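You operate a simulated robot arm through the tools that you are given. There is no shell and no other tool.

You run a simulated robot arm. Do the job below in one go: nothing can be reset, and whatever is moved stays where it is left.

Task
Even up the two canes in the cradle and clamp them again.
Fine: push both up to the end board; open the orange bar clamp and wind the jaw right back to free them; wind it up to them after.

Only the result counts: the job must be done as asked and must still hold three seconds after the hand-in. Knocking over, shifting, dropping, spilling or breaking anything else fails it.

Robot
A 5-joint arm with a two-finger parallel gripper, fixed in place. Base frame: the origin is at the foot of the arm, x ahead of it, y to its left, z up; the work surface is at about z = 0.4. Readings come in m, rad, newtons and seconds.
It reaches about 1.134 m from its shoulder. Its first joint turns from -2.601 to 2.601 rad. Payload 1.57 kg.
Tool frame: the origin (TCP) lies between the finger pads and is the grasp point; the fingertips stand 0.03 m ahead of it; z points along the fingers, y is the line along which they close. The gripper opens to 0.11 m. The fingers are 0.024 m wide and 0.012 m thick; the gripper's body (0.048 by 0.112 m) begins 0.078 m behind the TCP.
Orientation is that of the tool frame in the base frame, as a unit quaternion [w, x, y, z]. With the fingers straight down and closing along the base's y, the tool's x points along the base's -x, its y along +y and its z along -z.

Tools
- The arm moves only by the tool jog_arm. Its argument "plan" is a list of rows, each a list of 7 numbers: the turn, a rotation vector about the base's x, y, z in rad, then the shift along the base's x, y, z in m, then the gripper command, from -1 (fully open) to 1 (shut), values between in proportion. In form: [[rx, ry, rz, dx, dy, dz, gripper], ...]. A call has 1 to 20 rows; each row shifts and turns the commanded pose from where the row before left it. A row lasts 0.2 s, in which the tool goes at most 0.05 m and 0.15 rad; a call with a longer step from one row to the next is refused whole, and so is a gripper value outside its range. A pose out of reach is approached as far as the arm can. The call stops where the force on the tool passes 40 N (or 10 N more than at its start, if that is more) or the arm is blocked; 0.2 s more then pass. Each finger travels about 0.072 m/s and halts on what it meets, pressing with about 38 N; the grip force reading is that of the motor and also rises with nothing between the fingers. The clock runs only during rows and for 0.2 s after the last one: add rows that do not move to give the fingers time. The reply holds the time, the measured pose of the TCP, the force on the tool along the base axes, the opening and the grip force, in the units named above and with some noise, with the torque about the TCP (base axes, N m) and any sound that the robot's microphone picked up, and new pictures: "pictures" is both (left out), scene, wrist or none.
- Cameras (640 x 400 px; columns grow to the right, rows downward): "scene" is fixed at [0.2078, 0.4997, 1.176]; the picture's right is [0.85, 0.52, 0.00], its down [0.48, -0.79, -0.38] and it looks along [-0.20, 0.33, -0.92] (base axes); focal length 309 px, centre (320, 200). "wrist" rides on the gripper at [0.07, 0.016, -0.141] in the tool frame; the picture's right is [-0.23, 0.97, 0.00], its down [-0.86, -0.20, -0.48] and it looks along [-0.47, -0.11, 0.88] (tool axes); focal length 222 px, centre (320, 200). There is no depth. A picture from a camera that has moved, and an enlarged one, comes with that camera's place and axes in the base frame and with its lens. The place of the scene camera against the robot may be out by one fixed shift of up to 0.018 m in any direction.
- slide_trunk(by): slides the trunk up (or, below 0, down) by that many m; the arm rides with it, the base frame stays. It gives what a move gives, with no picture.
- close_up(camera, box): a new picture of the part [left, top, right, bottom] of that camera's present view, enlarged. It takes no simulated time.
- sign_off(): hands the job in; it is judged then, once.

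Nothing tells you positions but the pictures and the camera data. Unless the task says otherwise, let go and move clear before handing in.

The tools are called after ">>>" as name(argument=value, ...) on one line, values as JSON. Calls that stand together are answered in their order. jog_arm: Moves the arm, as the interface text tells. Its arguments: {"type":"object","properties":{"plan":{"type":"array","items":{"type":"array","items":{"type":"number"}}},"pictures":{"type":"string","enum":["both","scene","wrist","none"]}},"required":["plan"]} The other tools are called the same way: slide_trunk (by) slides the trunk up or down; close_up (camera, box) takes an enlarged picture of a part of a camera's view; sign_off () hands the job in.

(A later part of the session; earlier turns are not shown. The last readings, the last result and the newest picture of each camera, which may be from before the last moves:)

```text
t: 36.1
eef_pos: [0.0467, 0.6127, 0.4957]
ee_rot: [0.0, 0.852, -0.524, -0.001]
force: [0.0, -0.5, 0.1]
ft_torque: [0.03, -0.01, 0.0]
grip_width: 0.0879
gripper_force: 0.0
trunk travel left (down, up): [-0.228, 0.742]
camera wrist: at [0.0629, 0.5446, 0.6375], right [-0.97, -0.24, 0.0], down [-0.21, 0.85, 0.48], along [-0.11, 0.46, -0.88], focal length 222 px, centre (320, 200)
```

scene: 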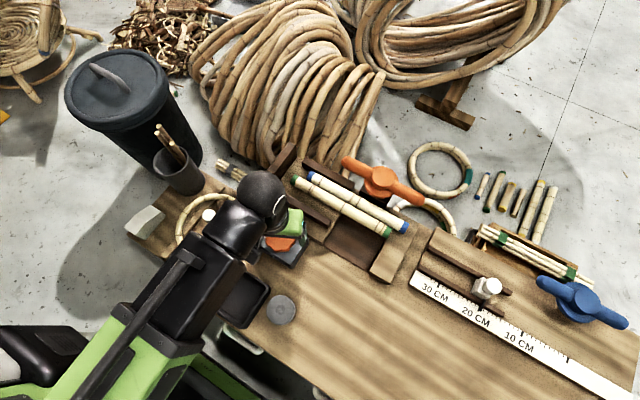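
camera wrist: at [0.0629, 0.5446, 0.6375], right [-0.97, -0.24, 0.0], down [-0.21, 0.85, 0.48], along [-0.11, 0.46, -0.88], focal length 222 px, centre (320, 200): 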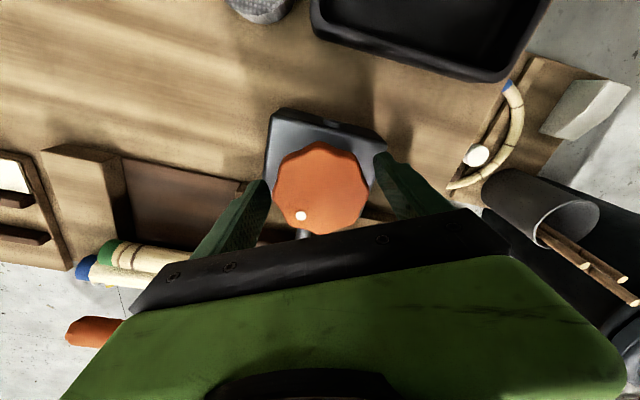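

>>> jog_arm(plan=[[0, 0, 0, 0, 0, 0, 0.5], [0, 0, 0, 0, 0, 0, 1], [0, 0, 0, 0, 0, 0, 1], [0, 0, 0, 0, 0, 0, 1], [0, 0, 0.1, 0, 0, 0, 1], [0, 0, 0.1, 0, 0, 0, 1], [0, 0, 0.1, 0, 0, 0, 1], [0, 0, 0.1, 0, 0, 0, 1], [0, 0, 0.1, 0, 0, 0, 1], [0, 0, 0, 0, 0, 0, 1]])

>>> close_up(camera="scene", box=[230, 130, 420, 260])

```text
t: 38.3
eef_pos: [0.0473, 0.6143, 0.495]
ee_rot: [-0.001, 0.955, -0.295, 0.0]
force: [14.7, 15.6, 7.6]
ft_torque: [-0.21, 0.41, -0.09]
grip_width: 0.0665
gripper_force: 45.1
trunk travel left (down, up): [-0.228, 0.742]
camera wrist: at [0.0948, 0.5616, 0.6375], right [-0.74, -0.68, 0.0], down [-0.59, 0.65, 0.48], along [-0.32, 0.35, -0.88], focal length 222 px, centre (320, 200)
```

scene: 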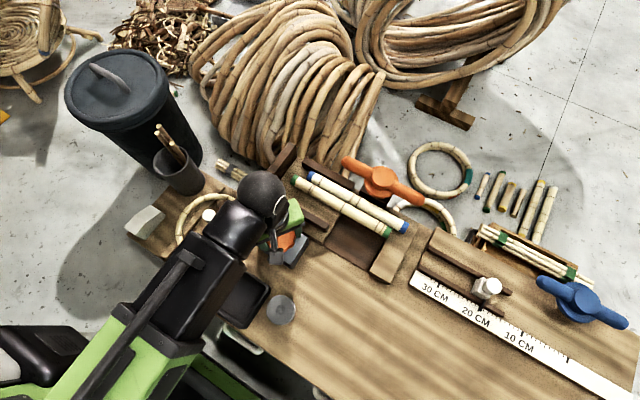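
wrist: 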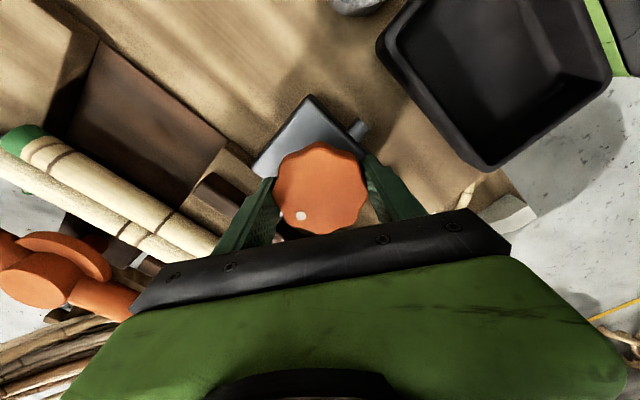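

```text
3.08 times, centred on (325, 195) of scene
camera zoom: at [0.2078, 0.4997, 1.176], right [0.85, 0.52, 0.0], down [0.48, -0.79, -0.38], along [-0.2, 0.33, -0.92], focal length 950 px, centre (305, 215)
```

zoom: 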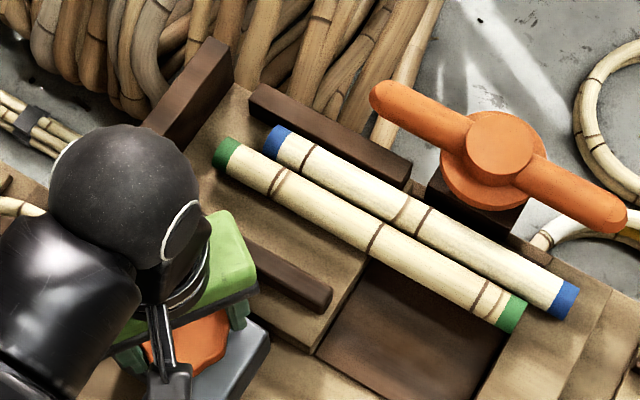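

The jaw is still retracting. I'll add a small centring nudge and continue.

>>> jog_arm(plan=[[0, 0, 0, 0.001, 0.0015, 0, 1], [0, 0, 0.1, 0, 0, 0, 1], [0, 0, 0.1, 0, 0, 0, 1], [0, 0, 0.1, 0, 0, 0, 1], [0, 0, 0.1, 0, 0, 0, 1], [0, 0, 0.1, 0, 0, 0, 1], [0, 0, 0, 0, 0, 0, 1]])

>>> close_up(camera="scene", box=[230, 130, 420, 260])

```text
t: 39.9
eef_pos: [0.0468, 0.6159, 0.4949]
ee_rot: [0.0, 0.999, -0.05, 0.001]
force: [3.8, 1.2, -1.6]
ft_torque: [-0.16, -0.33, -1.66]
grip_width: 0.0671
gripper_force: 45.2
trunk travel left (down, up): [-0.228, 0.742]
camera wrist: at [0.1148, 0.5923, 0.6375], right [-0.32, -0.95, 0.0], down [-0.83, 0.28, 0.48], along [-0.45, 0.15, -0.88], focal length 222 px, centre (320, 200)
```

scene: 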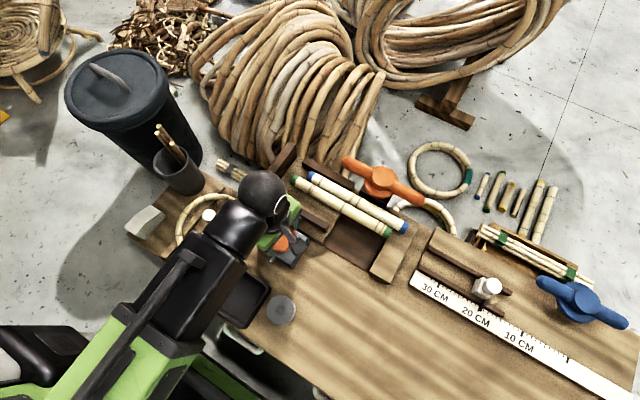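
wrist: 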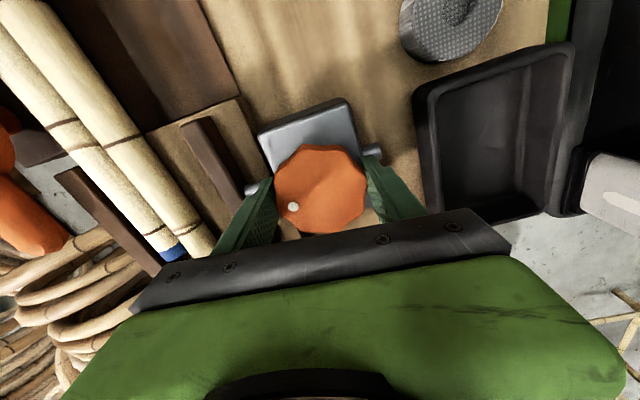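

```text
3.08 times, centred on (325, 195) of scene
camera zoom: at [0.2078, 0.4997, 1.176], right [0.85, 0.52, 0.0], down [0.48, -0.79, -0.38], along [-0.2, 0.33, -0.92], focal length 950 px, centre (305, 215)
```

zoom: 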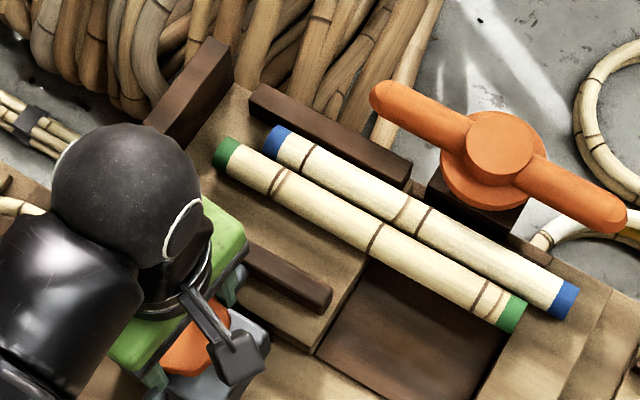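

The reaction torque and the dot slipping against the hand show the jaw is on its back stop, about 4 cm back. I'll release, rise, close the fingers and move beyond the far (+x) end of the blue cane.

>>> jog_arm(plan=[[0, 0, 0, 0, 0, 0, -0.8], [0, 0, 0, 0, 0, 0, -0.8], [0, 0, 0, 0, 0, 0, -0.8]], pictures="none")

>>> slide_trunk(by=0.12)

>>> jog_arm(plan=[[0, 0, 0.05, 0.034, 0.023, 0, 0], [0, 0, 0.05, 0.034, 0.023, 0, 1], [0, 0, 0, 0.034, 0.023, 0, 1], [0, 0, 0, 0.034, 0.023, 0, 1], [0, 0, 0, 0.034, 0.023, 0, 1], [0, 0, 0, 0.034, 0.023, 0, 1], [0, 0, 0, 0.034, 0.023, 0, 1], [0, 0, 0, 0.03, 0.023, 0, 1], [0, 0, 0, 0, 0, 0, 1]])

>>> close_up(camera="wrist", box=[200, 40, 560, 265])

>>> close_up(camera="scene", box=[230, 130, 420, 260])

```text
t: 40.7
eef_pos: [0.0463, 0.6153, 0.495]
ee_rot: [0.0, 0.999, -0.05, 0.0]
force: [0.0, -0.2, 0.2]
ft_torque: [0.0, -0.01, 0.02]
grip_width: 0.0992
gripper_force: 0.1
trunk travel left (down, up): [-0.228, 0.742]
```

```text
t: 42.2
eef_pos: [0.0462, 0.6145, 0.6159]
ee_rot: [0.0, 0.999, -0.051, 0.0]
force: [-0.2, -0.1, -0.2]
ft_torque: [0.02, -0.02, 0.02]
grip_width: 0.0987
gripper_force: 0.0
trunk travel left (down, up): [-0.348, 0.622]
```

```text
t: 44.2
eef_pos: [0.3148, 0.8009, 0.615]
ee_rot: [0.0, 1.0, 0.001, 0.0]
force: [0.6, -0.4, -0.4]
ft_torque: [-0.01, 0.02, 0.01]
grip_width: 0.0001
gripper_force: 21.5
trunk travel left (down, up): [-0.348, 0.622]
camera wrist: at [0.3841, 0.7842, 0.7575], right [-0.23, -0.97, 0.0], down [-0.86, 0.2, 0.48], along [-0.47, 0.11, -0.88], focal length 222 px, centre (320, 200)
```

scene: 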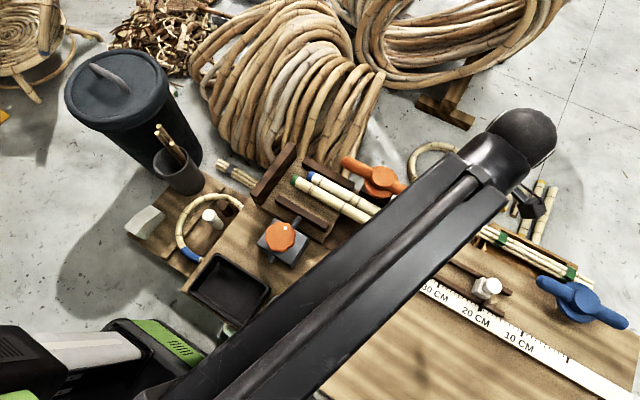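
wrist: 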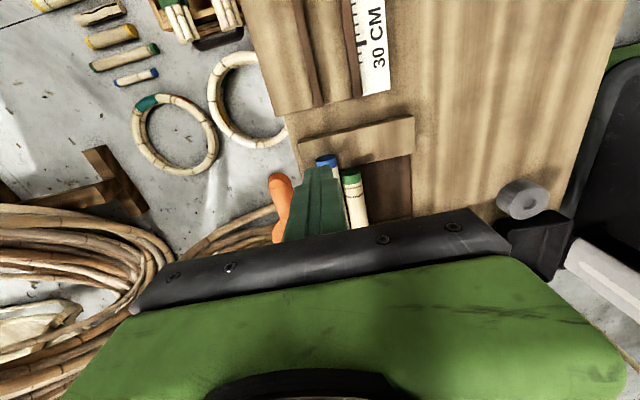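

```text
1.78 times, centred on (380, 152) of wrist
camera zoom: at [0.3841, 0.7842, 0.7575], right [-0.23, -0.97, 0.0], down [-0.86, 0.2, 0.48], along [-0.47, 0.11, -0.88], focal length 395 px, centre (213, 284)
```

zoom: 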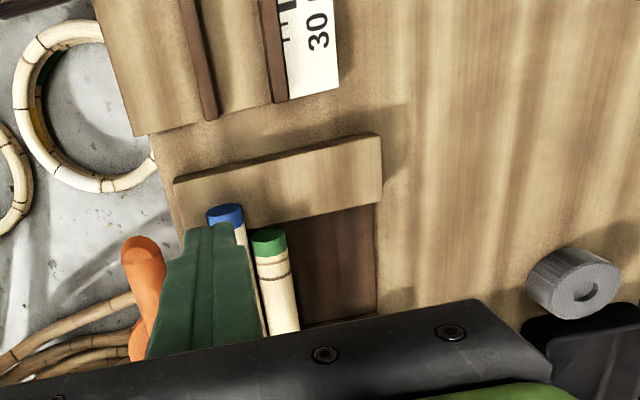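

```text
3.08 times, centred on (325, 195) of scene
camera zoom: at [0.2078, 0.4997, 1.176], right [0.85, 0.52, 0.0], down [0.48, -0.79, -0.38], along [-0.2, 0.33, -0.92], focal length 950 px, centre (305, 215)
```

zoom: 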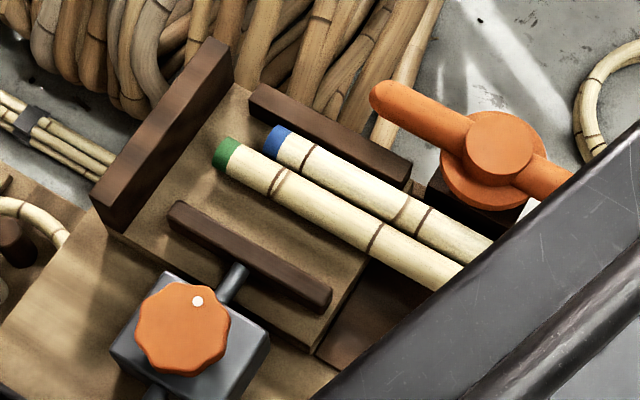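

The jaw is clearly back. I'll shift slightly to line up with the blue cane's end (y≈0.797) and lower so the fingertips sit at mid-cane height.

>>> jog_arm(plan=[[0, 0, 0, 0, -0.003, 0, 1], [0, 0, 0, 0, 0, 0, 1]], pictures="none")

>>> slide_trunk(by=-0.12)

>>> slide_trunk(by=-0.028)

>>> close_up(camera="wrist", box=[200, 40, 560, 265])

```text
t: 44.8
eef_pos: [0.3144, 0.7953, 0.6142]
ee_rot: [0.0, 1.0, 0.0, 0.0]
force: [0.1, -0.6, 0.2]
ft_torque: [0.03, -0.02, 0.0]
grip_width: 0.0
gripper_force: 21.6
trunk travel left (down, up): [-0.348, 0.622]
```

```text
t: 46.3
eef_pos: [0.3142, 0.7972, 0.495]
ee_rot: [0.001, 1.0, -0.001, 0.0]
force: [-0.1, -0.7, -0.5]
ft_torque: [0.0, 0.03, -0.03]
grip_width: 0.0
gripper_force: 20.8
trunk travel left (down, up): [-0.228, 0.742]
```

```text
t: 47.0
eef_pos: [0.3149, 0.797, 0.467]
ee_rot: [0.0, 1.0, 0.0, 0.001]
force: [-0.1, 0.0, -0.3]
ft_torque: [-0.02, 0.02, 0.0]
grip_width: 0.0003
gripper_force: 21.5
trunk travel left (down, up): [-0.2, 0.77]
```

```text
1.78 times, centred on (380, 152) of wrist
camera zoom: at [0.3839, 0.781, 0.6095], right [-0.23, -0.97, 0.0], down [-0.86, 0.2, 0.48], along [-0.47, 0.11, -0.88], focal length 395 px, centre (213, 284)
```

zoom: 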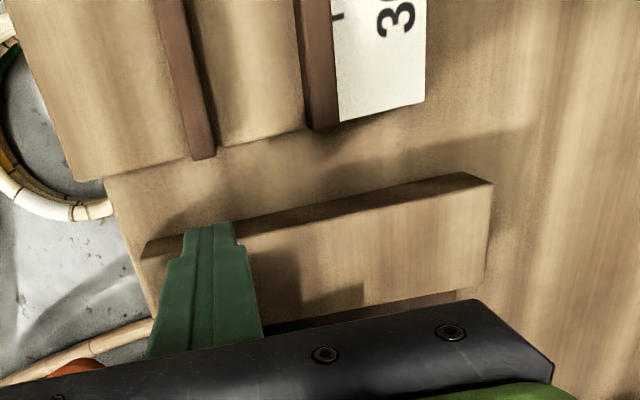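

No contact on the way down. Pushing the blue cane toward the end board in small steps.

>>> jog_arm(plan=[[0, 0, 0, -0.01, 0, 0, 1], [0, 0, 0, -0.008, 0, 0, 1], [0, 0, 0, -0.006, 0, 0, 1], [0, 0, 0, -0.006, 0, 0, 1], [0, 0, 0, -0.006, 0, 0, 1], [0, 0, 0, -0.006, 0, 0, 1], [0, 0, 0, -0.006, 0, 0, 1], [0, 0, 0, -0.006, 0, 0, 1], [0, 0, 0, 0, 0, 0, 1]])

>>> close_up(camera="scene", box=[230, 130, 420, 260])

```text
t: 49.0
eef_pos: [0.26, 0.7968, 0.4663]
ee_rot: [0.0, 1.0, -0.001, -0.001]
force: [0.6, 0.6, -0.6]
ft_torque: [0.0, 0.02, -0.05]
grip_width: 0.0
gripper_force: 21.0
trunk travel left (down, up): [-0.2, 0.77]
camera wrist: at [0.3299, 0.781, 0.6096], right [-0.23, -0.97, 0.0], down [-0.86, 0.2, 0.48], along [-0.47, 0.11, -0.88], focal length 222 px, centre (320, 200)
```

scene: 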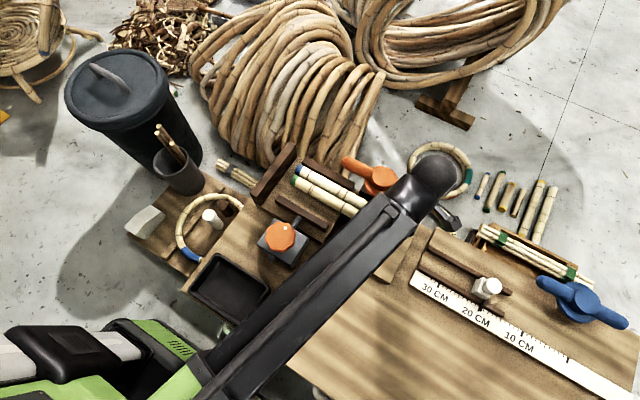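
wrist: 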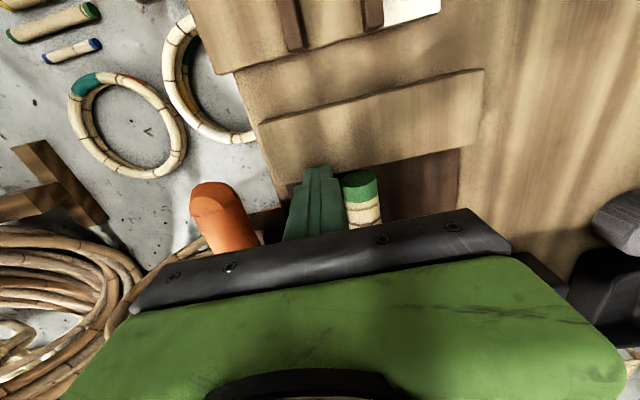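

```text
3.08 times, centred on (325, 195) of scene
camera zoom: at [0.2078, 0.4997, 1.176], right [0.85, 0.52, 0.0], down [0.48, -0.79, -0.38], along [-0.2, 0.33, -0.92], focal length 950 px, centre (305, 215)
```

zoom: 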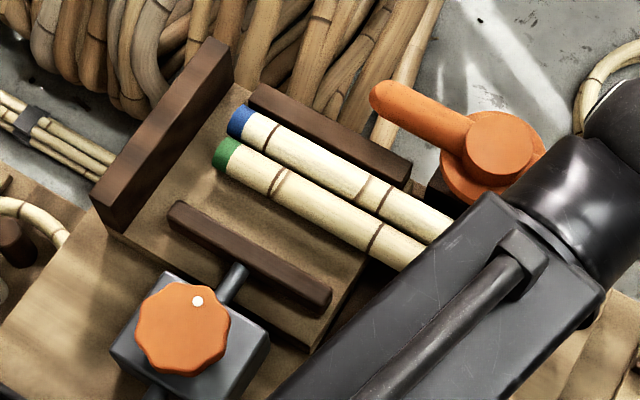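

The blue cane is sliding cleanly and is now about level with the green. I'll keep going until it touches the board.

>>> jog_arm(plan=[[0, 0, 0, -0.004, 0, 0, 1], [0, 0, 0, -0.004, 0, 0, 1], [0, 0, 0, -0.004, 0, 0, 1], [0, 0, 0, -0.003, 0, 0, 1], [0, 0, 0, -0.003, 0, 0, 1], [0, 0, 0, 0, 0, 0, 1]])

>>> close_up(camera="scene", box=[230, 130, 420, 260])

```text
t: 50.5
eef_pos: [0.2435, 0.7964, 0.4666]
ee_rot: [0.0, 1.0, 0.0, 0.0]
force: [-0.5, 0.1, 0.5]
ft_torque: [0.0, 0.01, 0.01]
grip_width: 0.0002
gripper_force: 21.7
trunk travel left (down, up): [-0.2, 0.77]
camera wrist: at [0.3116, 0.7811, 0.6096], right [-0.23, -0.97, 0.0], down [-0.86, 0.2, 0.48], along [-0.47, 0.11, -0.88], focal length 222 px, centre (320, 200)
```

scene: 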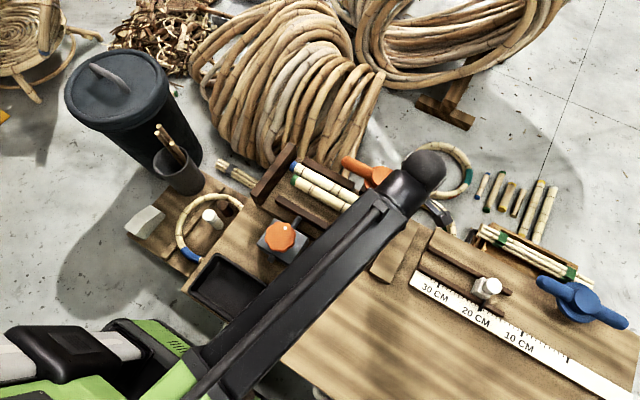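
wrist: 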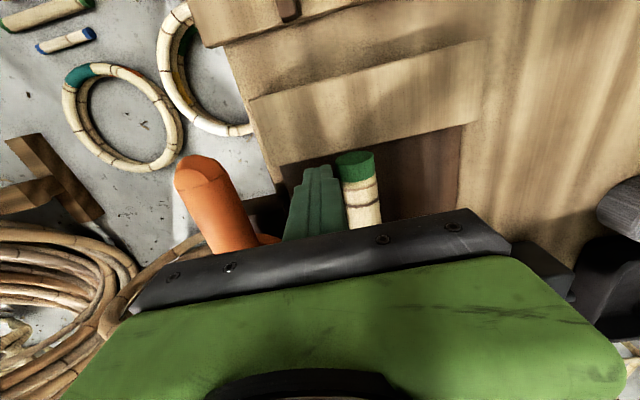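

```text
3.08 times, centred on (325, 195) of scene
camera zoom: at [0.2078, 0.4997, 1.176], right [0.85, 0.52, 0.0], down [0.48, -0.79, -0.38], along [-0.2, 0.33, -0.92], focal length 950 px, centre (305, 215)
```

zoom: 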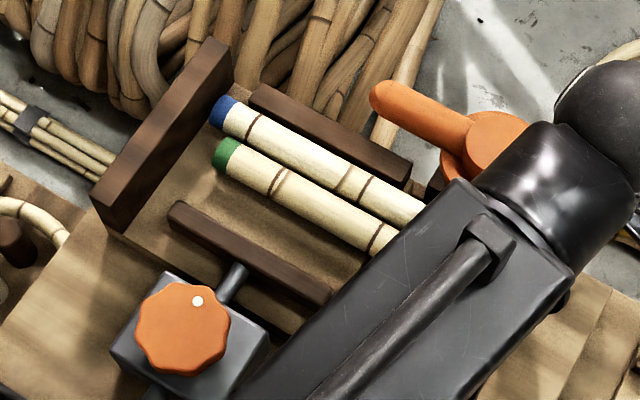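

Nearly there. Finer steps now, watching for the contact force.

>>> jog_arm(plan=[[0, 0, 0, -0.002, 0, 0, 1], [0, 0, 0, -0.002, 0, 0, 1], [0, 0, 0, -0.002, 0, 0, 1], [0, 0, 0, 0, 0, 0, 1]], pictures="none")

>>> close_up(camera="scene", box=[230, 140, 330, 205])

```text
t: 51.5
eef_pos: [0.236, 0.7969, 0.467]
ee_rot: [0.0, 1.0, -0.001, 0.0]
force: [0.3, -0.4, -0.8]
ft_torque: [-0.01, 0.03, 0.02]
grip_width: 0.0
gripper_force: 20.8
trunk travel left (down, up): [-0.2, 0.77]
```

```text
6.15 times, centred on (280, 172) of scene
camera zoom: at [0.2078, 0.4997, 1.176], right [0.85, 0.52, 0.0], down [0.48, -0.79, -0.38], along [-0.2, 0.33, -0.92], focal length 1901 px, centre (566, 369)
```

zoom: 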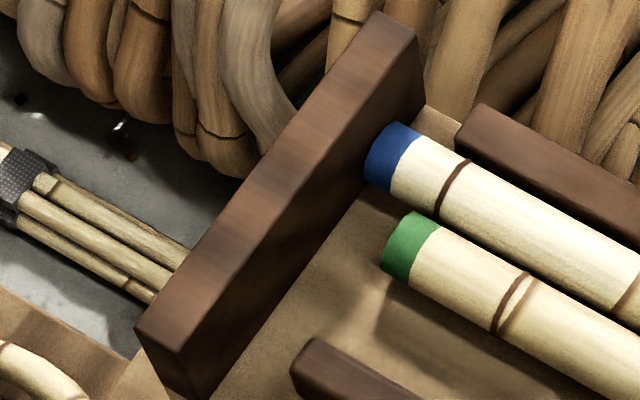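

>>> jog_arm(plan=[[0, 0, 0, -0.0015, 0, 0, 1], [0, 0, 0, -0.0015, 0, 0, 1], [0, 0, 0, 0, 0, 0, 1]], pictures="none")

>>> close_up(camera="scene", box=[230, 140, 330, 205])

```text
t: 52.2
eef_pos: [0.234, 0.7963, 0.4669]
ee_rot: [0.0, 1.0, -0.001, 0.0]
force: [10.0, 0.9, 1.2]
ft_torque: [0.06, -0.16, 0.01]
grip_width: 0.0
gripper_force: 20.7
trunk travel left (down, up): [-0.2, 0.77]
```

```text
6.15 times, centred on (280, 172) of scene
camera zoom: at [0.2078, 0.4997, 1.176], right [0.85, 0.52, 0.0], down [0.48, -0.79, -0.38], along [-0.2, 0.33, -0.92], focal length 1901 px, centre (566, 369)
```

zoom: 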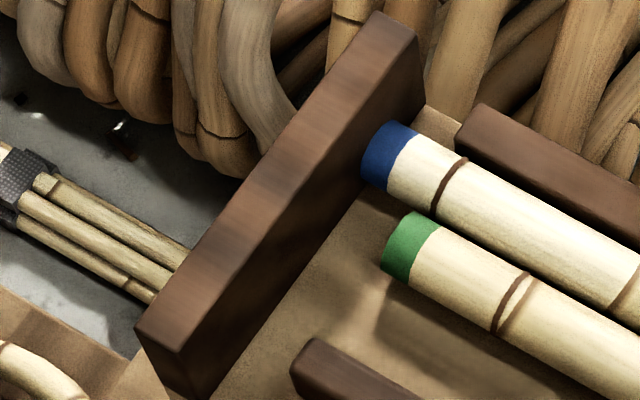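

A 10 N contact: the blue cane is against the board with TCP x = 0.234. I'll back off and line up behind the green cane at y≈0.768.

>>> jog_arm(plan=[[0, 0, 0, 0.02, 0, 0, 1], [0, 0, 0, 0.03, 0, 0, 1], [0, 0, 0, 0.005, -0.01, 0, 1], [0, 0, 0, 0, -0.018, 0, 1], [0, 0, 0, 0, 0, 0, 1]])

>>> close_up(camera="wrist", box=[200, 40, 560, 265])

>>> close_up(camera="scene", box=[230, 140, 330, 205])

```text
t: 53.5
eef_pos: [0.2876, 0.7684, 0.4677]
ee_rot: [0.0, 1.0, 0.0, -0.001]
force: [0.9, 0.6, -0.1]
ft_torque: [0.01, 0.01, -0.01]
grip_width: 0.0
gripper_force: 20.9
trunk travel left (down, up): [-0.2, 0.77]
camera wrist: at [0.3577, 0.7528, 0.6096], right [-0.23, -0.97, 0.0], down [-0.86, 0.2, 0.48], along [-0.47, 0.11, -0.88], focal length 222 px, centre (320, 200)
```

scene: 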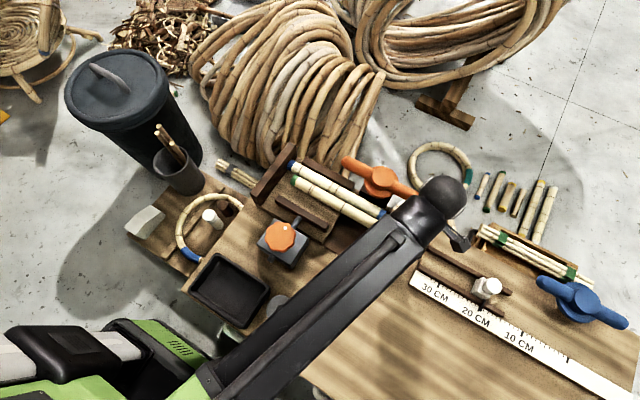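
wrist: 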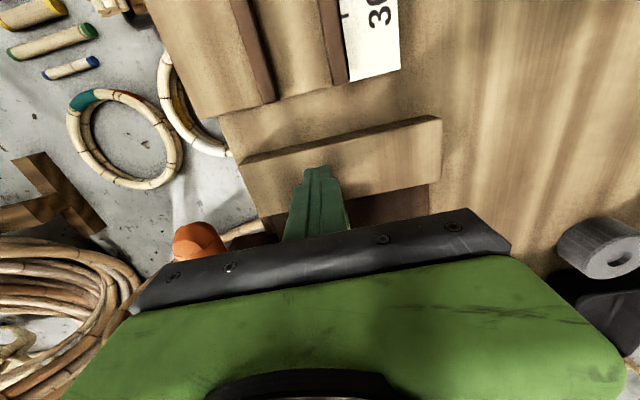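

```text
1.78 times, centred on (380, 152) of wrist
camera zoom: at [0.3577, 0.7528, 0.6096], right [-0.23, -0.97, 0.0], down [-0.86, 0.2, 0.48], along [-0.47, 0.11, -0.88], focal length 395 px, centre (213, 284)
```

zoom: 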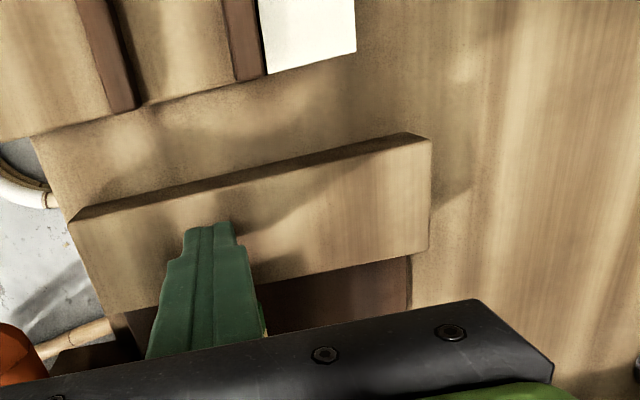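

```text
6.15 times, centred on (280, 172) of scene
camera zoom: at [0.2078, 0.4997, 1.176], right [0.85, 0.52, 0.0], down [0.48, -0.79, -0.38], along [-0.2, 0.33, -0.92], focal length 1901 px, centre (566, 369)
```

zoom: 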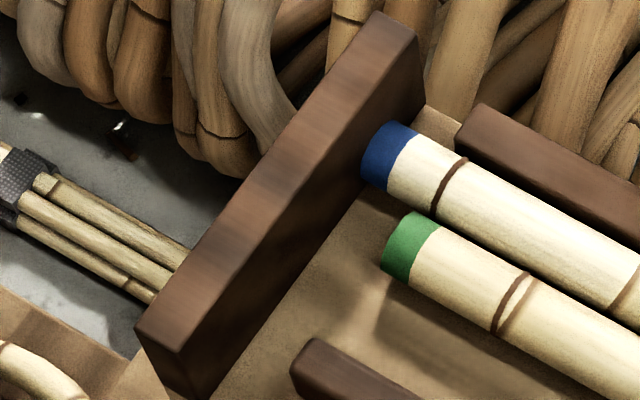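

The blue cane stayed put. Now pushing the green one the same way.

>>> jog_arm(plan=[[0, 0, 0, -0.01, 0, 0, 1], [0, 0, 0, -0.008, 0, 0, 1], [0, 0, 0, -0.006, 0, 0, 1], [0, 0, 0, -0.006, 0, 0, 1], [0, 0, 0, -0.006, 0, 0, 1], [0, 0, 0, -0.006, 0, 0, 1], [0, 0, 0, -0.004, 0, 0, 1], [0, 0, 0, -0.003, 0, 0, 1], [0, 0, 0, -0.002, 0, 0, 1], [0, 0, 0, 0, 0, 0, 1]], pictures="none")

>>> close_up(camera="scene", box=[230, 140, 330, 205])

```text
t: 55.6
eef_pos: [0.237, 0.7687, 0.4677]
ee_rot: [0.001, 1.0, -0.001, 0.0]
force: [0.5, -0.4, 0.7]
ft_torque: [0.05, -0.01, 0.02]
grip_width: 0.0
gripper_force: 20.9
trunk travel left (down, up): [-0.2, 0.77]
```

```text
6.15 times, centred on (280, 172) of scene
camera zoom: at [0.2078, 0.4997, 1.176], right [0.85, 0.52, 0.0], down [0.48, -0.79, -0.38], along [-0.2, 0.33, -0.92], focal length 1901 px, centre (566, 369)
```

zoom: 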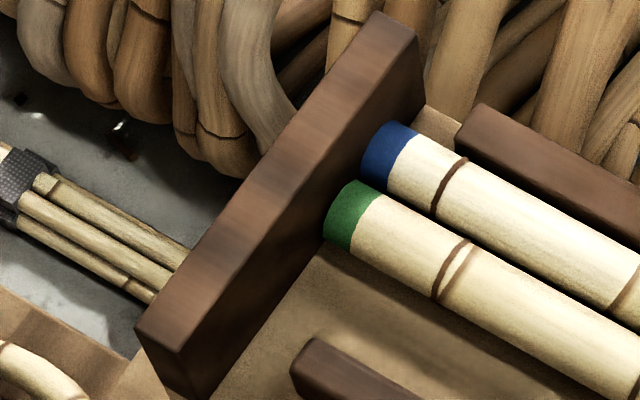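

>>> jog_arm(plan=[[0, 0, 0, -0.0015, 0, 0, 1], [0, 0, 0, -0.0015, 0, 0, 1], [0, 0, 0, 0, 0, 0, 1]], pictures="none")

>>> close_up(camera="scene", box=[230, 140, 330, 205])

```text
t: 56.5
eef_pos: [0.2335, 0.7697, 0.4669]
ee_rot: [0.0, 1.0, -0.001, 0.001]
force: [2.4, 0.5, 1.8]
ft_torque: [0.0, -0.04, 0.03]
grip_width: 0.0002
gripper_force: 21.3
trunk travel left (down, up): [-0.2, 0.77]
```

```text
6.15 times, centred on (280, 172) of scene
camera zoom: at [0.2078, 0.4997, 1.176], right [0.85, 0.52, 0.0], down [0.48, -0.79, -0.38], along [-0.2, 0.33, -0.92], focal length 1901 px, centre (566, 369)
```

zoom: 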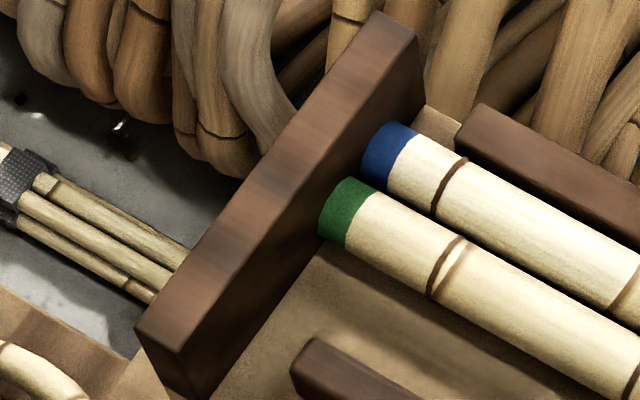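

>>> jog_arm(plan=[[0, 0, 0, -0.001, 0, 0, 1], [0, 0, 0, 0, 0, 0, 1]], pictures="wrist")

>>> close_up(camera="wrist", box=[200, 100, 440, 250])

```text
t: 57.0
eef_pos: [0.2344, 0.7692, 0.4676]
ee_rot: [0.0, 1.0, -0.001, 0.001]
force: [11.1, 1.1, 1.9]
ft_torque: [0.0, -0.18, 0.0]
grip_width: 0.0
gripper_force: 21.1
trunk travel left (down, up): [-0.2, 0.77]
camera wrist: at [0.3037, 0.7527, 0.6097], right [-0.23, -0.97, 0.0], down [-0.86, 0.2, 0.48], along [-0.46, 0.11, -0.88], focal length 222 px, centre (320, 200)
```

wrist: 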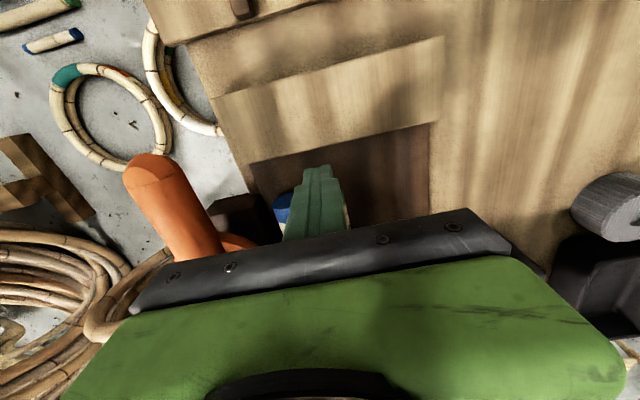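

```text
2.67 times, centred on (320, 175) of wrist
camera zoom: at [0.3037, 0.7527, 0.6097], right [-0.23, -0.97, 0.0], down [-0.86, 0.2, 0.48], along [-0.46, 0.11, -0.88], focal length 592 px, centre (320, 267)
```

zoom: 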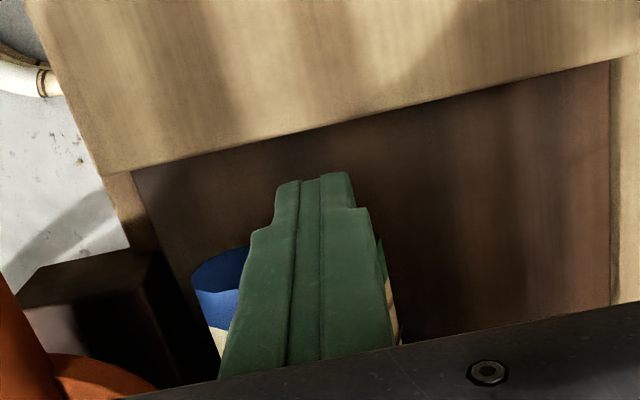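

Both canes bottomed out at the same TCP x of 0.234, so they are even and on the board. I'll back off, rise and return to the knob to wind the jaw up.

>>> jog_arm(plan=[[0, 0, 0, 0.02, 0, 0, 1], [0, 0, 0, 0.02, 0, 0, 1], [0, 0, 0, 0, 0, 0, 1]], pictures="none")

>>> slide_trunk(by=0.14)

>>> jog_arm(plan=[[0, 0, 0, -0.035, -0.025, 0, 0], [0, 0, 0, -0.035, -0.025, 0, 0], [0, 0, 0, -0.035, -0.025, 0, -0.8], [0, 0, 0, -0.035, -0.025, 0, -0.8], [0, 0, 0, -0.035, -0.025, 0, -0.8], [0, 0, 0, -0.035, -0.025, 0, -0.8], [0, 0, 0, -0.0175, -0.0035, 0, -0.8], [0, 0, 0, 0, 0, 0, -0.8]])

>>> close_up(camera="scene", box=[230, 130, 420, 260])

```text
t: 57.9
eef_pos: [0.2723, 0.768, 0.4672]
ee_rot: [0.0, 1.0, -0.001, 0.0]
force: [0.7, -0.2, -0.3]
ft_torque: [-0.01, -0.02, 0.01]
grip_width: 0.0
gripper_force: 21.5
trunk travel left (down, up): [-0.2, 0.77]
```

```text
t: 59.5
eef_pos: [0.2721, 0.7694, 0.6063]
ee_rot: [0.0, 1.0, -0.001, 0.0]
force: [0.0, 0.0, 0.4]
ft_torque: [0.02, 0.01, 0.03]
grip_width: 0.0001
gripper_force: 21.3
trunk travel left (down, up): [-0.34, 0.63]
```

```text
t: 61.3
eef_pos: [0.0447, 0.6155, 0.6074]
ee_rot: [0.0, 1.0, -0.001, 0.0]
force: [0.1, -0.8, 0.2]
ft_torque: [0.03, 0.02, 0.01]
grip_width: 0.099
gripper_force: 0.1
trunk travel left (down, up): [-0.34, 0.63]
camera wrist: at [0.1149, 0.6, 0.7496], right [-0.23, -0.97, 0.0], down [-0.86, 0.2, 0.48], along [-0.47, 0.11, -0.88], focal length 222 px, centre (320, 200)
```

scene: 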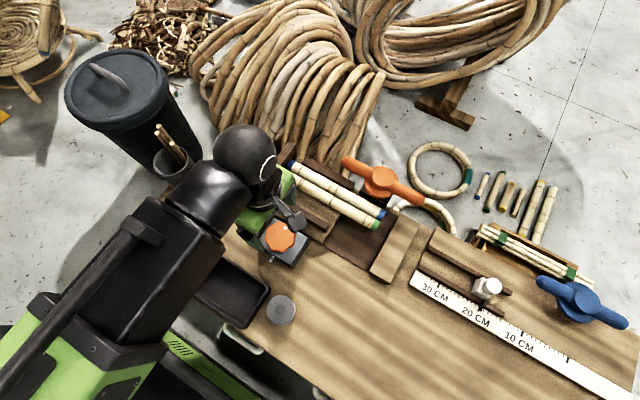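
wrist: 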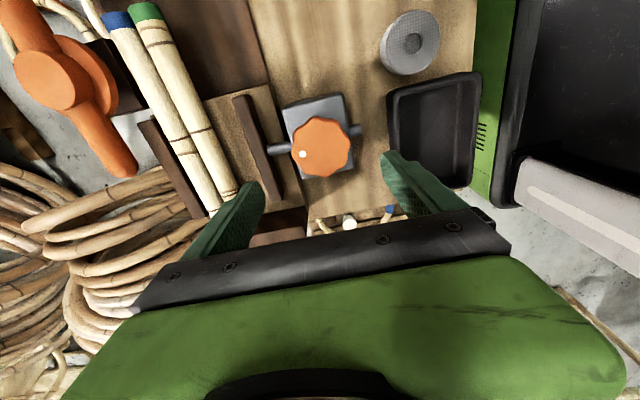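

```text
3.08 times, centred on (325, 195) of scene
camera zoom: at [0.2078, 0.4997, 1.176], right [0.85, 0.52, 0.0], down [0.48, -0.79, -0.38], along [-0.2, 0.33, -0.92], focal length 950 px, centre (305, 215)
```

zoom: 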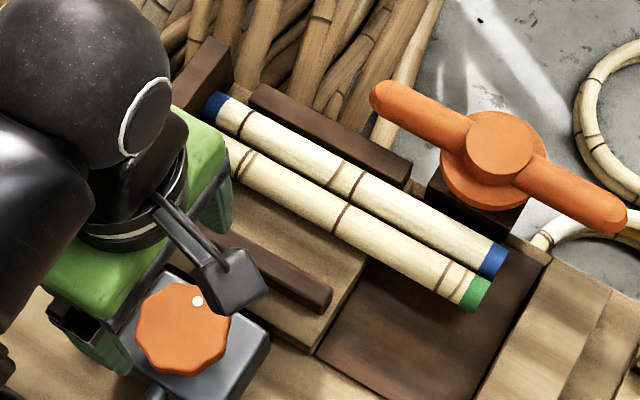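

The canes are level at both ends. I'll lower onto the knob and grip it.

>>> slide_trunk(by=-0.112)

>>> jog_arm(plan=[[0, 0, 0, 0.001, 0, 0, -0.3], [0, 0, 0, 0, 0, 0, 1], [0, 0, 0, 0, 0, 0, 1], [0, 0, 0, 0, 0, 0, 1]], pictures="wrist")

```text
t: 62.8
eef_pos: [0.046, 0.615, 0.4945]
ee_rot: [0.0, 1.0, -0.001, 0.0]
force: [-0.1, 0.9, 0.1]
ft_torque: [0.03, 0.02, 0.01]
grip_width: 0.099
gripper_force: 0.1
trunk travel left (down, up): [-0.228, 0.742]
```

```text
t: 63.8
eef_pos: [0.0454, 0.6142, 0.4956]
ee_rot: [0.001, 1.0, -0.002, 0.0]
force: [-1.6, -15.2, -7.0]
ft_torque: [-0.28, 0.01, 0.0]
grip_width: 0.0677
gripper_force: 44.7
trunk travel left (down, up): [-0.228, 0.742]
camera wrist: at [0.1164, 0.5996, 0.6376], right [-0.23, -0.97, 0.0], down [-0.86, 0.2, 0.48], along [-0.47, 0.11, -0.88], focal length 222 px, centre (320, 200)
```

wrist: 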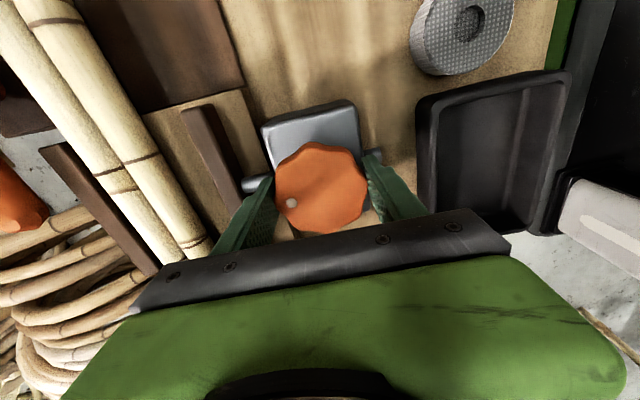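

Gripped. Winding clockwise to bring the jaw forward, in a first batch of about 1.2 rad.

>>> jog_arm(plan=[[0, 0, 0, 0, -0.0012, 0, 1], [0, 0, -0.12, 0, 0, 0, 1], [0, 0, -0.12, 0, 0, 0, 1], [0, 0, -0.12, 0, 0, 0, 1], [0, 0, -0.12, 0, 0, 0, 1], [0, 0, -0.12, 0, 0, 0, 1], [0, 0, -0.12, 0, 0, 0, 1], [0, 0, -0.12, 0, 0, 0, 1], [0, 0, -0.12, 0, 0, 0, 1], [0, 0, -0.12, 0, 0, 0, 1], [0, 0, -0.12, 0, 0, 0, 1], [0, 0, 0, 0, 0, 0, 1]])

>>> close_up(camera="scene", box=[230, 130, 420, 260])

```text
t: 66.3
eef_pos: [0.045, 0.614, 0.4957]
ee_rot: [0.001, 0.824, -0.566, 0.0]
force: [-14.0, -25.0, -11.3]
ft_torque: [0.52, 0.57, 0.05]
grip_width: 0.0679
gripper_force: 45.2
trunk travel left (down, up): [-0.228, 0.742]
camera wrist: at [0.0559, 0.5439, 0.6378], right [-0.99, -0.14, 0.0], down [-0.12, 0.87, 0.48], along [-0.07, 0.47, -0.88], focal length 222 px, centre (320, 200)
```

scene: 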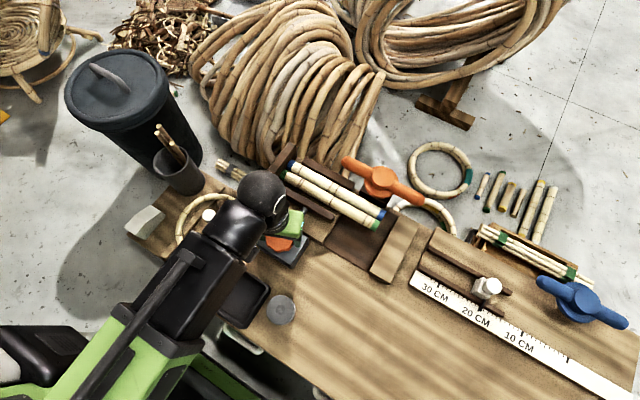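
wrist: 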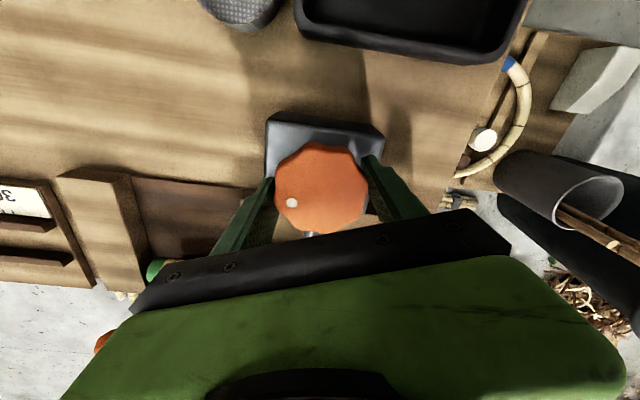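

```text
3.08 times, centred on (325, 195) of scene
camera zoom: at [0.2078, 0.4997, 1.176], right [0.85, 0.52, 0.0], down [0.48, -0.79, -0.38], along [-0.2, 0.33, -0.92], focal length 950 px, centre (305, 215)
```

zoom: 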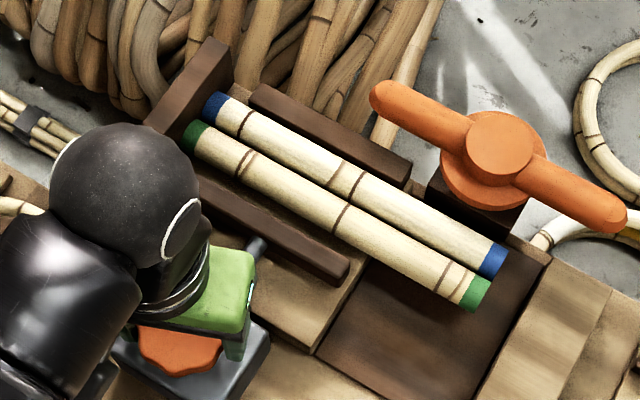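

The jaw is close to the green cane now. I'll relieve the side load and wind the rest in smaller steps, watching the torque.

>>> jog_arm(plan=[[0, 0, 0, -0.001, -0.0018, 0, 1], [0, 0, -0.08, 0, 0, 0, 1], [0, 0, -0.08, 0, 0, 0, 1], [0, 0, -0.08, 0, 0, 0, 1], [0, 0, 0, 0, 0, 0, 1]], pictures="wrist")

>>> close_up(camera="scene", box=[230, 130, 420, 260])

```text
t: 67.5
eef_pos: [0.0443, 0.6139, 0.4957]
ee_rot: [-0.001, 0.751, -0.66, 0.0]
force: [-5.8, 14.8, 10.0]
ft_torque: [-0.41, -0.73, -0.01]
grip_width: 0.0676
gripper_force: 44.8
trunk travel left (down, up): [-0.228, 0.742]
camera wrist: at [0.0382, 0.5427, 0.6375], right [-0.99, 0.1, 0.0], down [0.09, 0.87, 0.48], along [0.05, 0.48, -0.88], focal length 222 px, centre (320, 200)
```

wrist: 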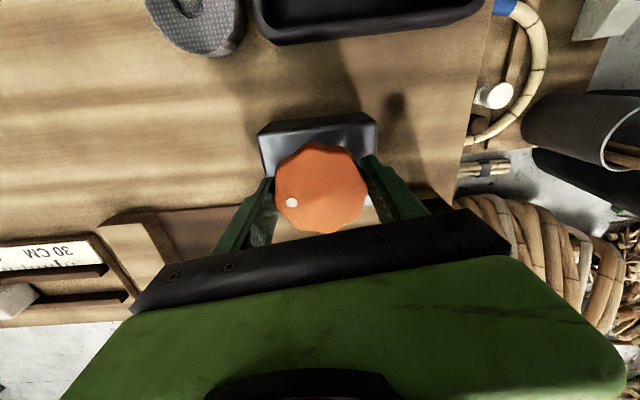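

```text
3.08 times, centred on (325, 195) of scene
camera zoom: at [0.2078, 0.4997, 1.176], right [0.85, 0.52, 0.0], down [0.48, -0.79, -0.38], along [-0.2, 0.33, -0.92], focal length 950 px, centre (305, 215)
```

zoom: 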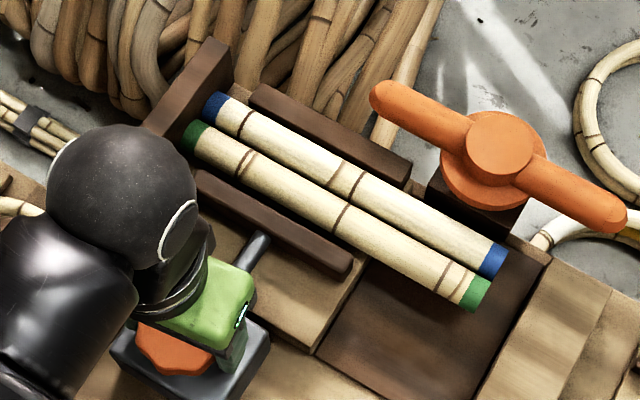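

>>> jog_arm(plan=[[0, 0, 0, 0, 0.001, 0, 1], [0, 0, -0.08, 0, 0, 0, 1], [0, 0, -0.08, 0, 0, 0, 1], [0, 0, -0.08, 0, 0, 0, 1], [0, 0, 0, 0, 0, 0, 1]], pictures="wrist")

>>> close_up(camera="scene", box=[230, 130, 420, 260])

```text
t: 68.8
eef_pos: [0.0455, 0.6127, 0.4953]
ee_rot: [-0.001, -0.666, 0.746, -0.001]
force: [-7.0, 1.9, 4.4]
ft_torque: [0.83, -0.16, 0.01]
grip_width: 0.0675
gripper_force: 45.4
trunk travel left (down, up): [-0.228, 0.742]
camera wrist: at [0.0213, 0.5469, 0.6377], right [-0.94, 0.33, 0.0], down [0.29, 0.83, 0.48], along [0.16, 0.45, -0.88], focal length 222 px, centre (320, 200)
```

wrist: 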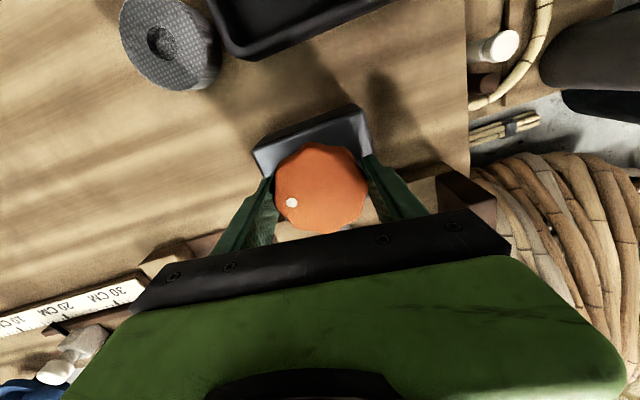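

```text
3.08 times, centred on (325, 195) of scene
camera zoom: at [0.2078, 0.4997, 1.176], right [0.85, 0.52, 0.0], down [0.48, -0.79, -0.38], along [-0.2, 0.33, -0.92], focal length 950 px, centre (305, 215)
```

zoom: 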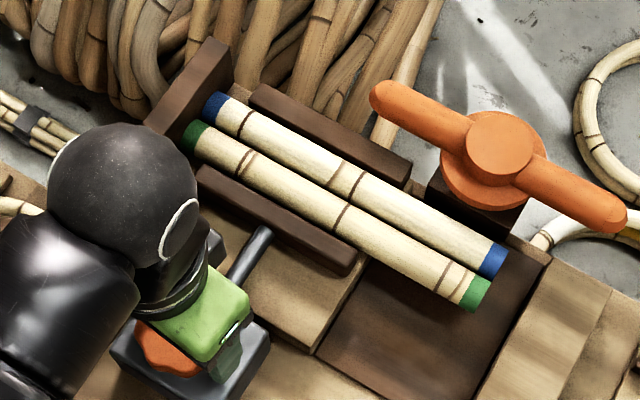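

>>> jog_arm(plan=[[0, 0, -0.08, 0, 0, 0, 1], [0, 0, -0.08, 0, 0, 0, 1], [0, 0, -0.08, 0, 0, 0, 1], [0, 0, 0, 0, 0, 0, 1]], pictures="wrist")

>>> close_up(camera="scene", box=[260, 160, 360, 225])

```text
t: 69.8
eef_pos: [0.0439, 0.6139, 0.4961]
ee_rot: [0.0, -0.572, 0.82, 0.0]
force: [-12.1, 5.1, 6.7]
ft_torque: [-0.62, -0.08, 0.05]
grip_width: 0.0676
gripper_force: 45.1
trunk travel left (down, up): [-0.228, 0.742]
camera wrist: at [0.0058, 0.5545, 0.6377], right [-0.84, 0.55, 0.0], down [0.48, 0.73, 0.48], along [0.26, 0.4, -0.88], focal length 222 px, centre (320, 200)
```

wrist: 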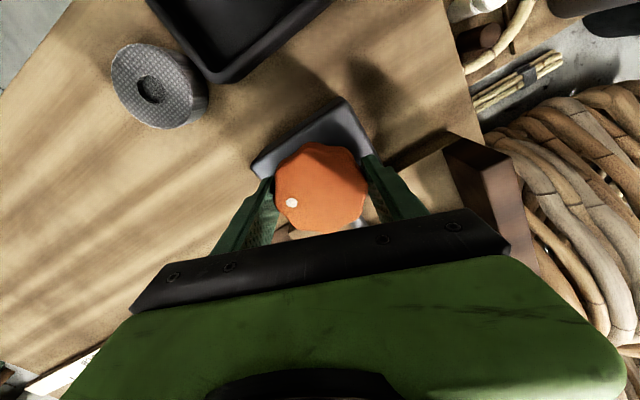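

```text
6.15 times, centred on (310, 192) of scene
camera zoom: at [0.2078, 0.4997, 1.176], right [0.85, 0.52, 0.0], down [0.48, -0.79, -0.38], along [-0.2, 0.33, -0.92], focal length 1901 px, centre (382, 246)
```

zoom: 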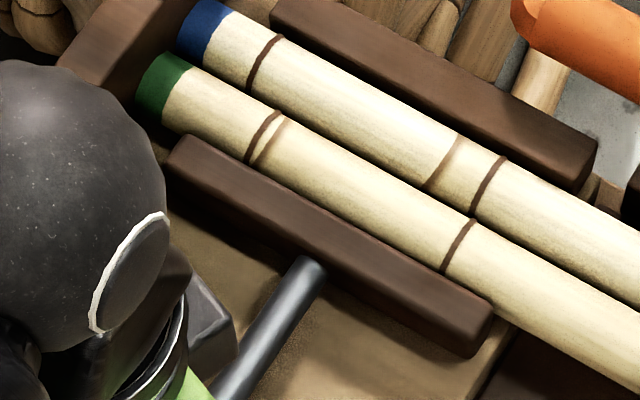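

Very close now, and still no torque. Continuing in small steps.

>>> jog_arm(plan=[[0, 0, -0.06, 0, 0, 0, 1], [0, 0, -0.06, 0, 0, 0, 1], [0, 0, -0.06, 0, 0, 0, 1], [0, 0, 0, 0, 0, 0, 1]], pictures="wrist")

>>> close_up(camera="scene", box=[260, 160, 360, 225])

```text
t: 70.8
eef_pos: [0.0444, 0.6142, 0.495]
ee_rot: [0.0, -0.497, 0.868, 0.0]
force: [-16.7, 0.6, 0.3]
ft_torque: [0.01, 0.34, 1.06]
grip_width: 0.0671
gripper_force: 45.0
trunk travel left (down, up): [-0.228, 0.742]
camera wrist: at [-0.0046, 0.5626, 0.6375], right [-0.72, 0.69, 0.0], down [0.6, 0.64, 0.48], along [0.33, 0.35, -0.88], focal length 222 px, centre (320, 200)
```

wrist: 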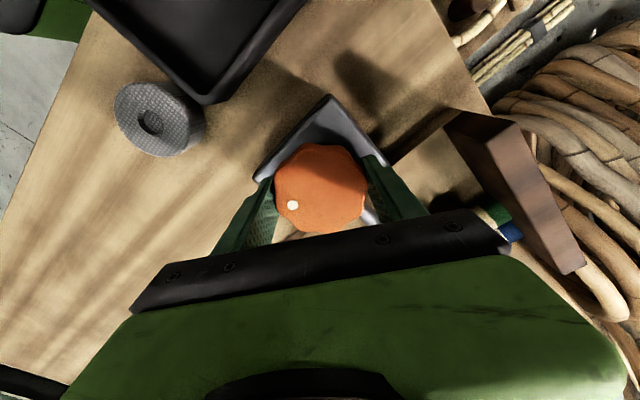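

```text
6.15 times, centred on (310, 192) of scene
camera zoom: at [0.2078, 0.4997, 1.176], right [0.85, 0.52, 0.0], down [0.48, -0.79, -0.38], along [-0.2, 0.33, -0.92], focal length 1901 px, centre (382, 246)
```

zoom: 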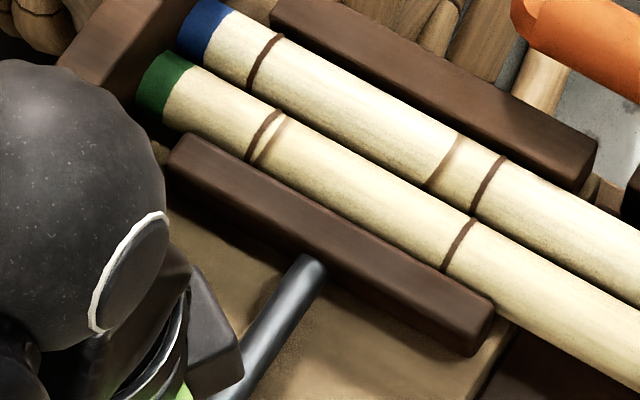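

The torque has risen to about 1.1 N·m, so the jaw is on the canes. One more small nudge to confirm it's snug.

>>> jog_arm(plan=[[0, 0, -0.05, 0, 0, 0, 1], [0, 0, 0, 0, 0, 0, 1]], pictures="none")

>>> close_up(camera="scene", box=[230, 130, 420, 260])

>>> close_up(camera="wrist", box=[220, 80, 420, 205])

```text
t: 71.3
eef_pos: [0.0441, 0.6142, 0.4956]
ee_rot: [0.0, -0.475, 0.88, 0.0]
force: [-19.0, 3.7, -0.5]
ft_torque: [0.11, 0.22, 0.93]
grip_width: 0.0669
gripper_force: 45.1
trunk travel left (down, up): [-0.228, 0.742]
```

```text
3.08 times, centred on (325, 195) of scene
camera zoom: at [0.2078, 0.4997, 1.176], right [0.85, 0.52, 0.0], down [0.48, -0.79, -0.38], along [-0.2, 0.33, -0.92], focal length 950 px, centre (305, 215)
```

zoom: 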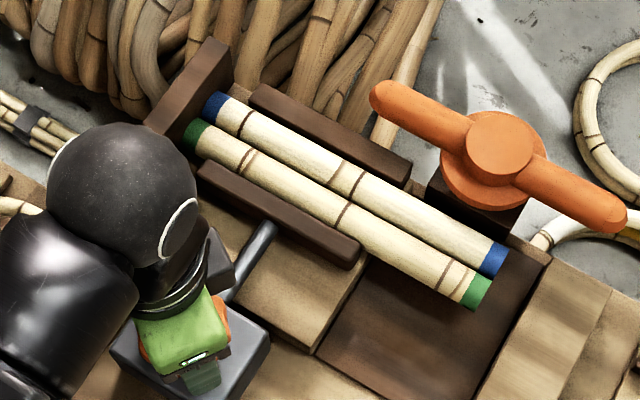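

```text
3.20 times, centred on (320, 142) of wrist
camera zoom: at [-0.0071, 0.5651, 0.6375], right [-0.69, 0.72, 0.0], down [0.64, 0.61, 0.48], along [0.35, 0.33, -0.88], focal length 711 px, centre (320, 384)
```

zoom: 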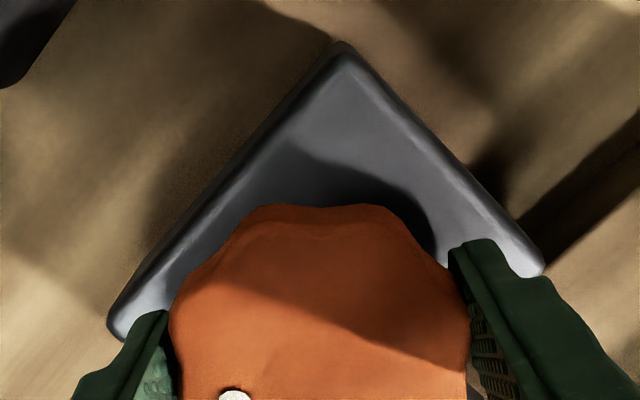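

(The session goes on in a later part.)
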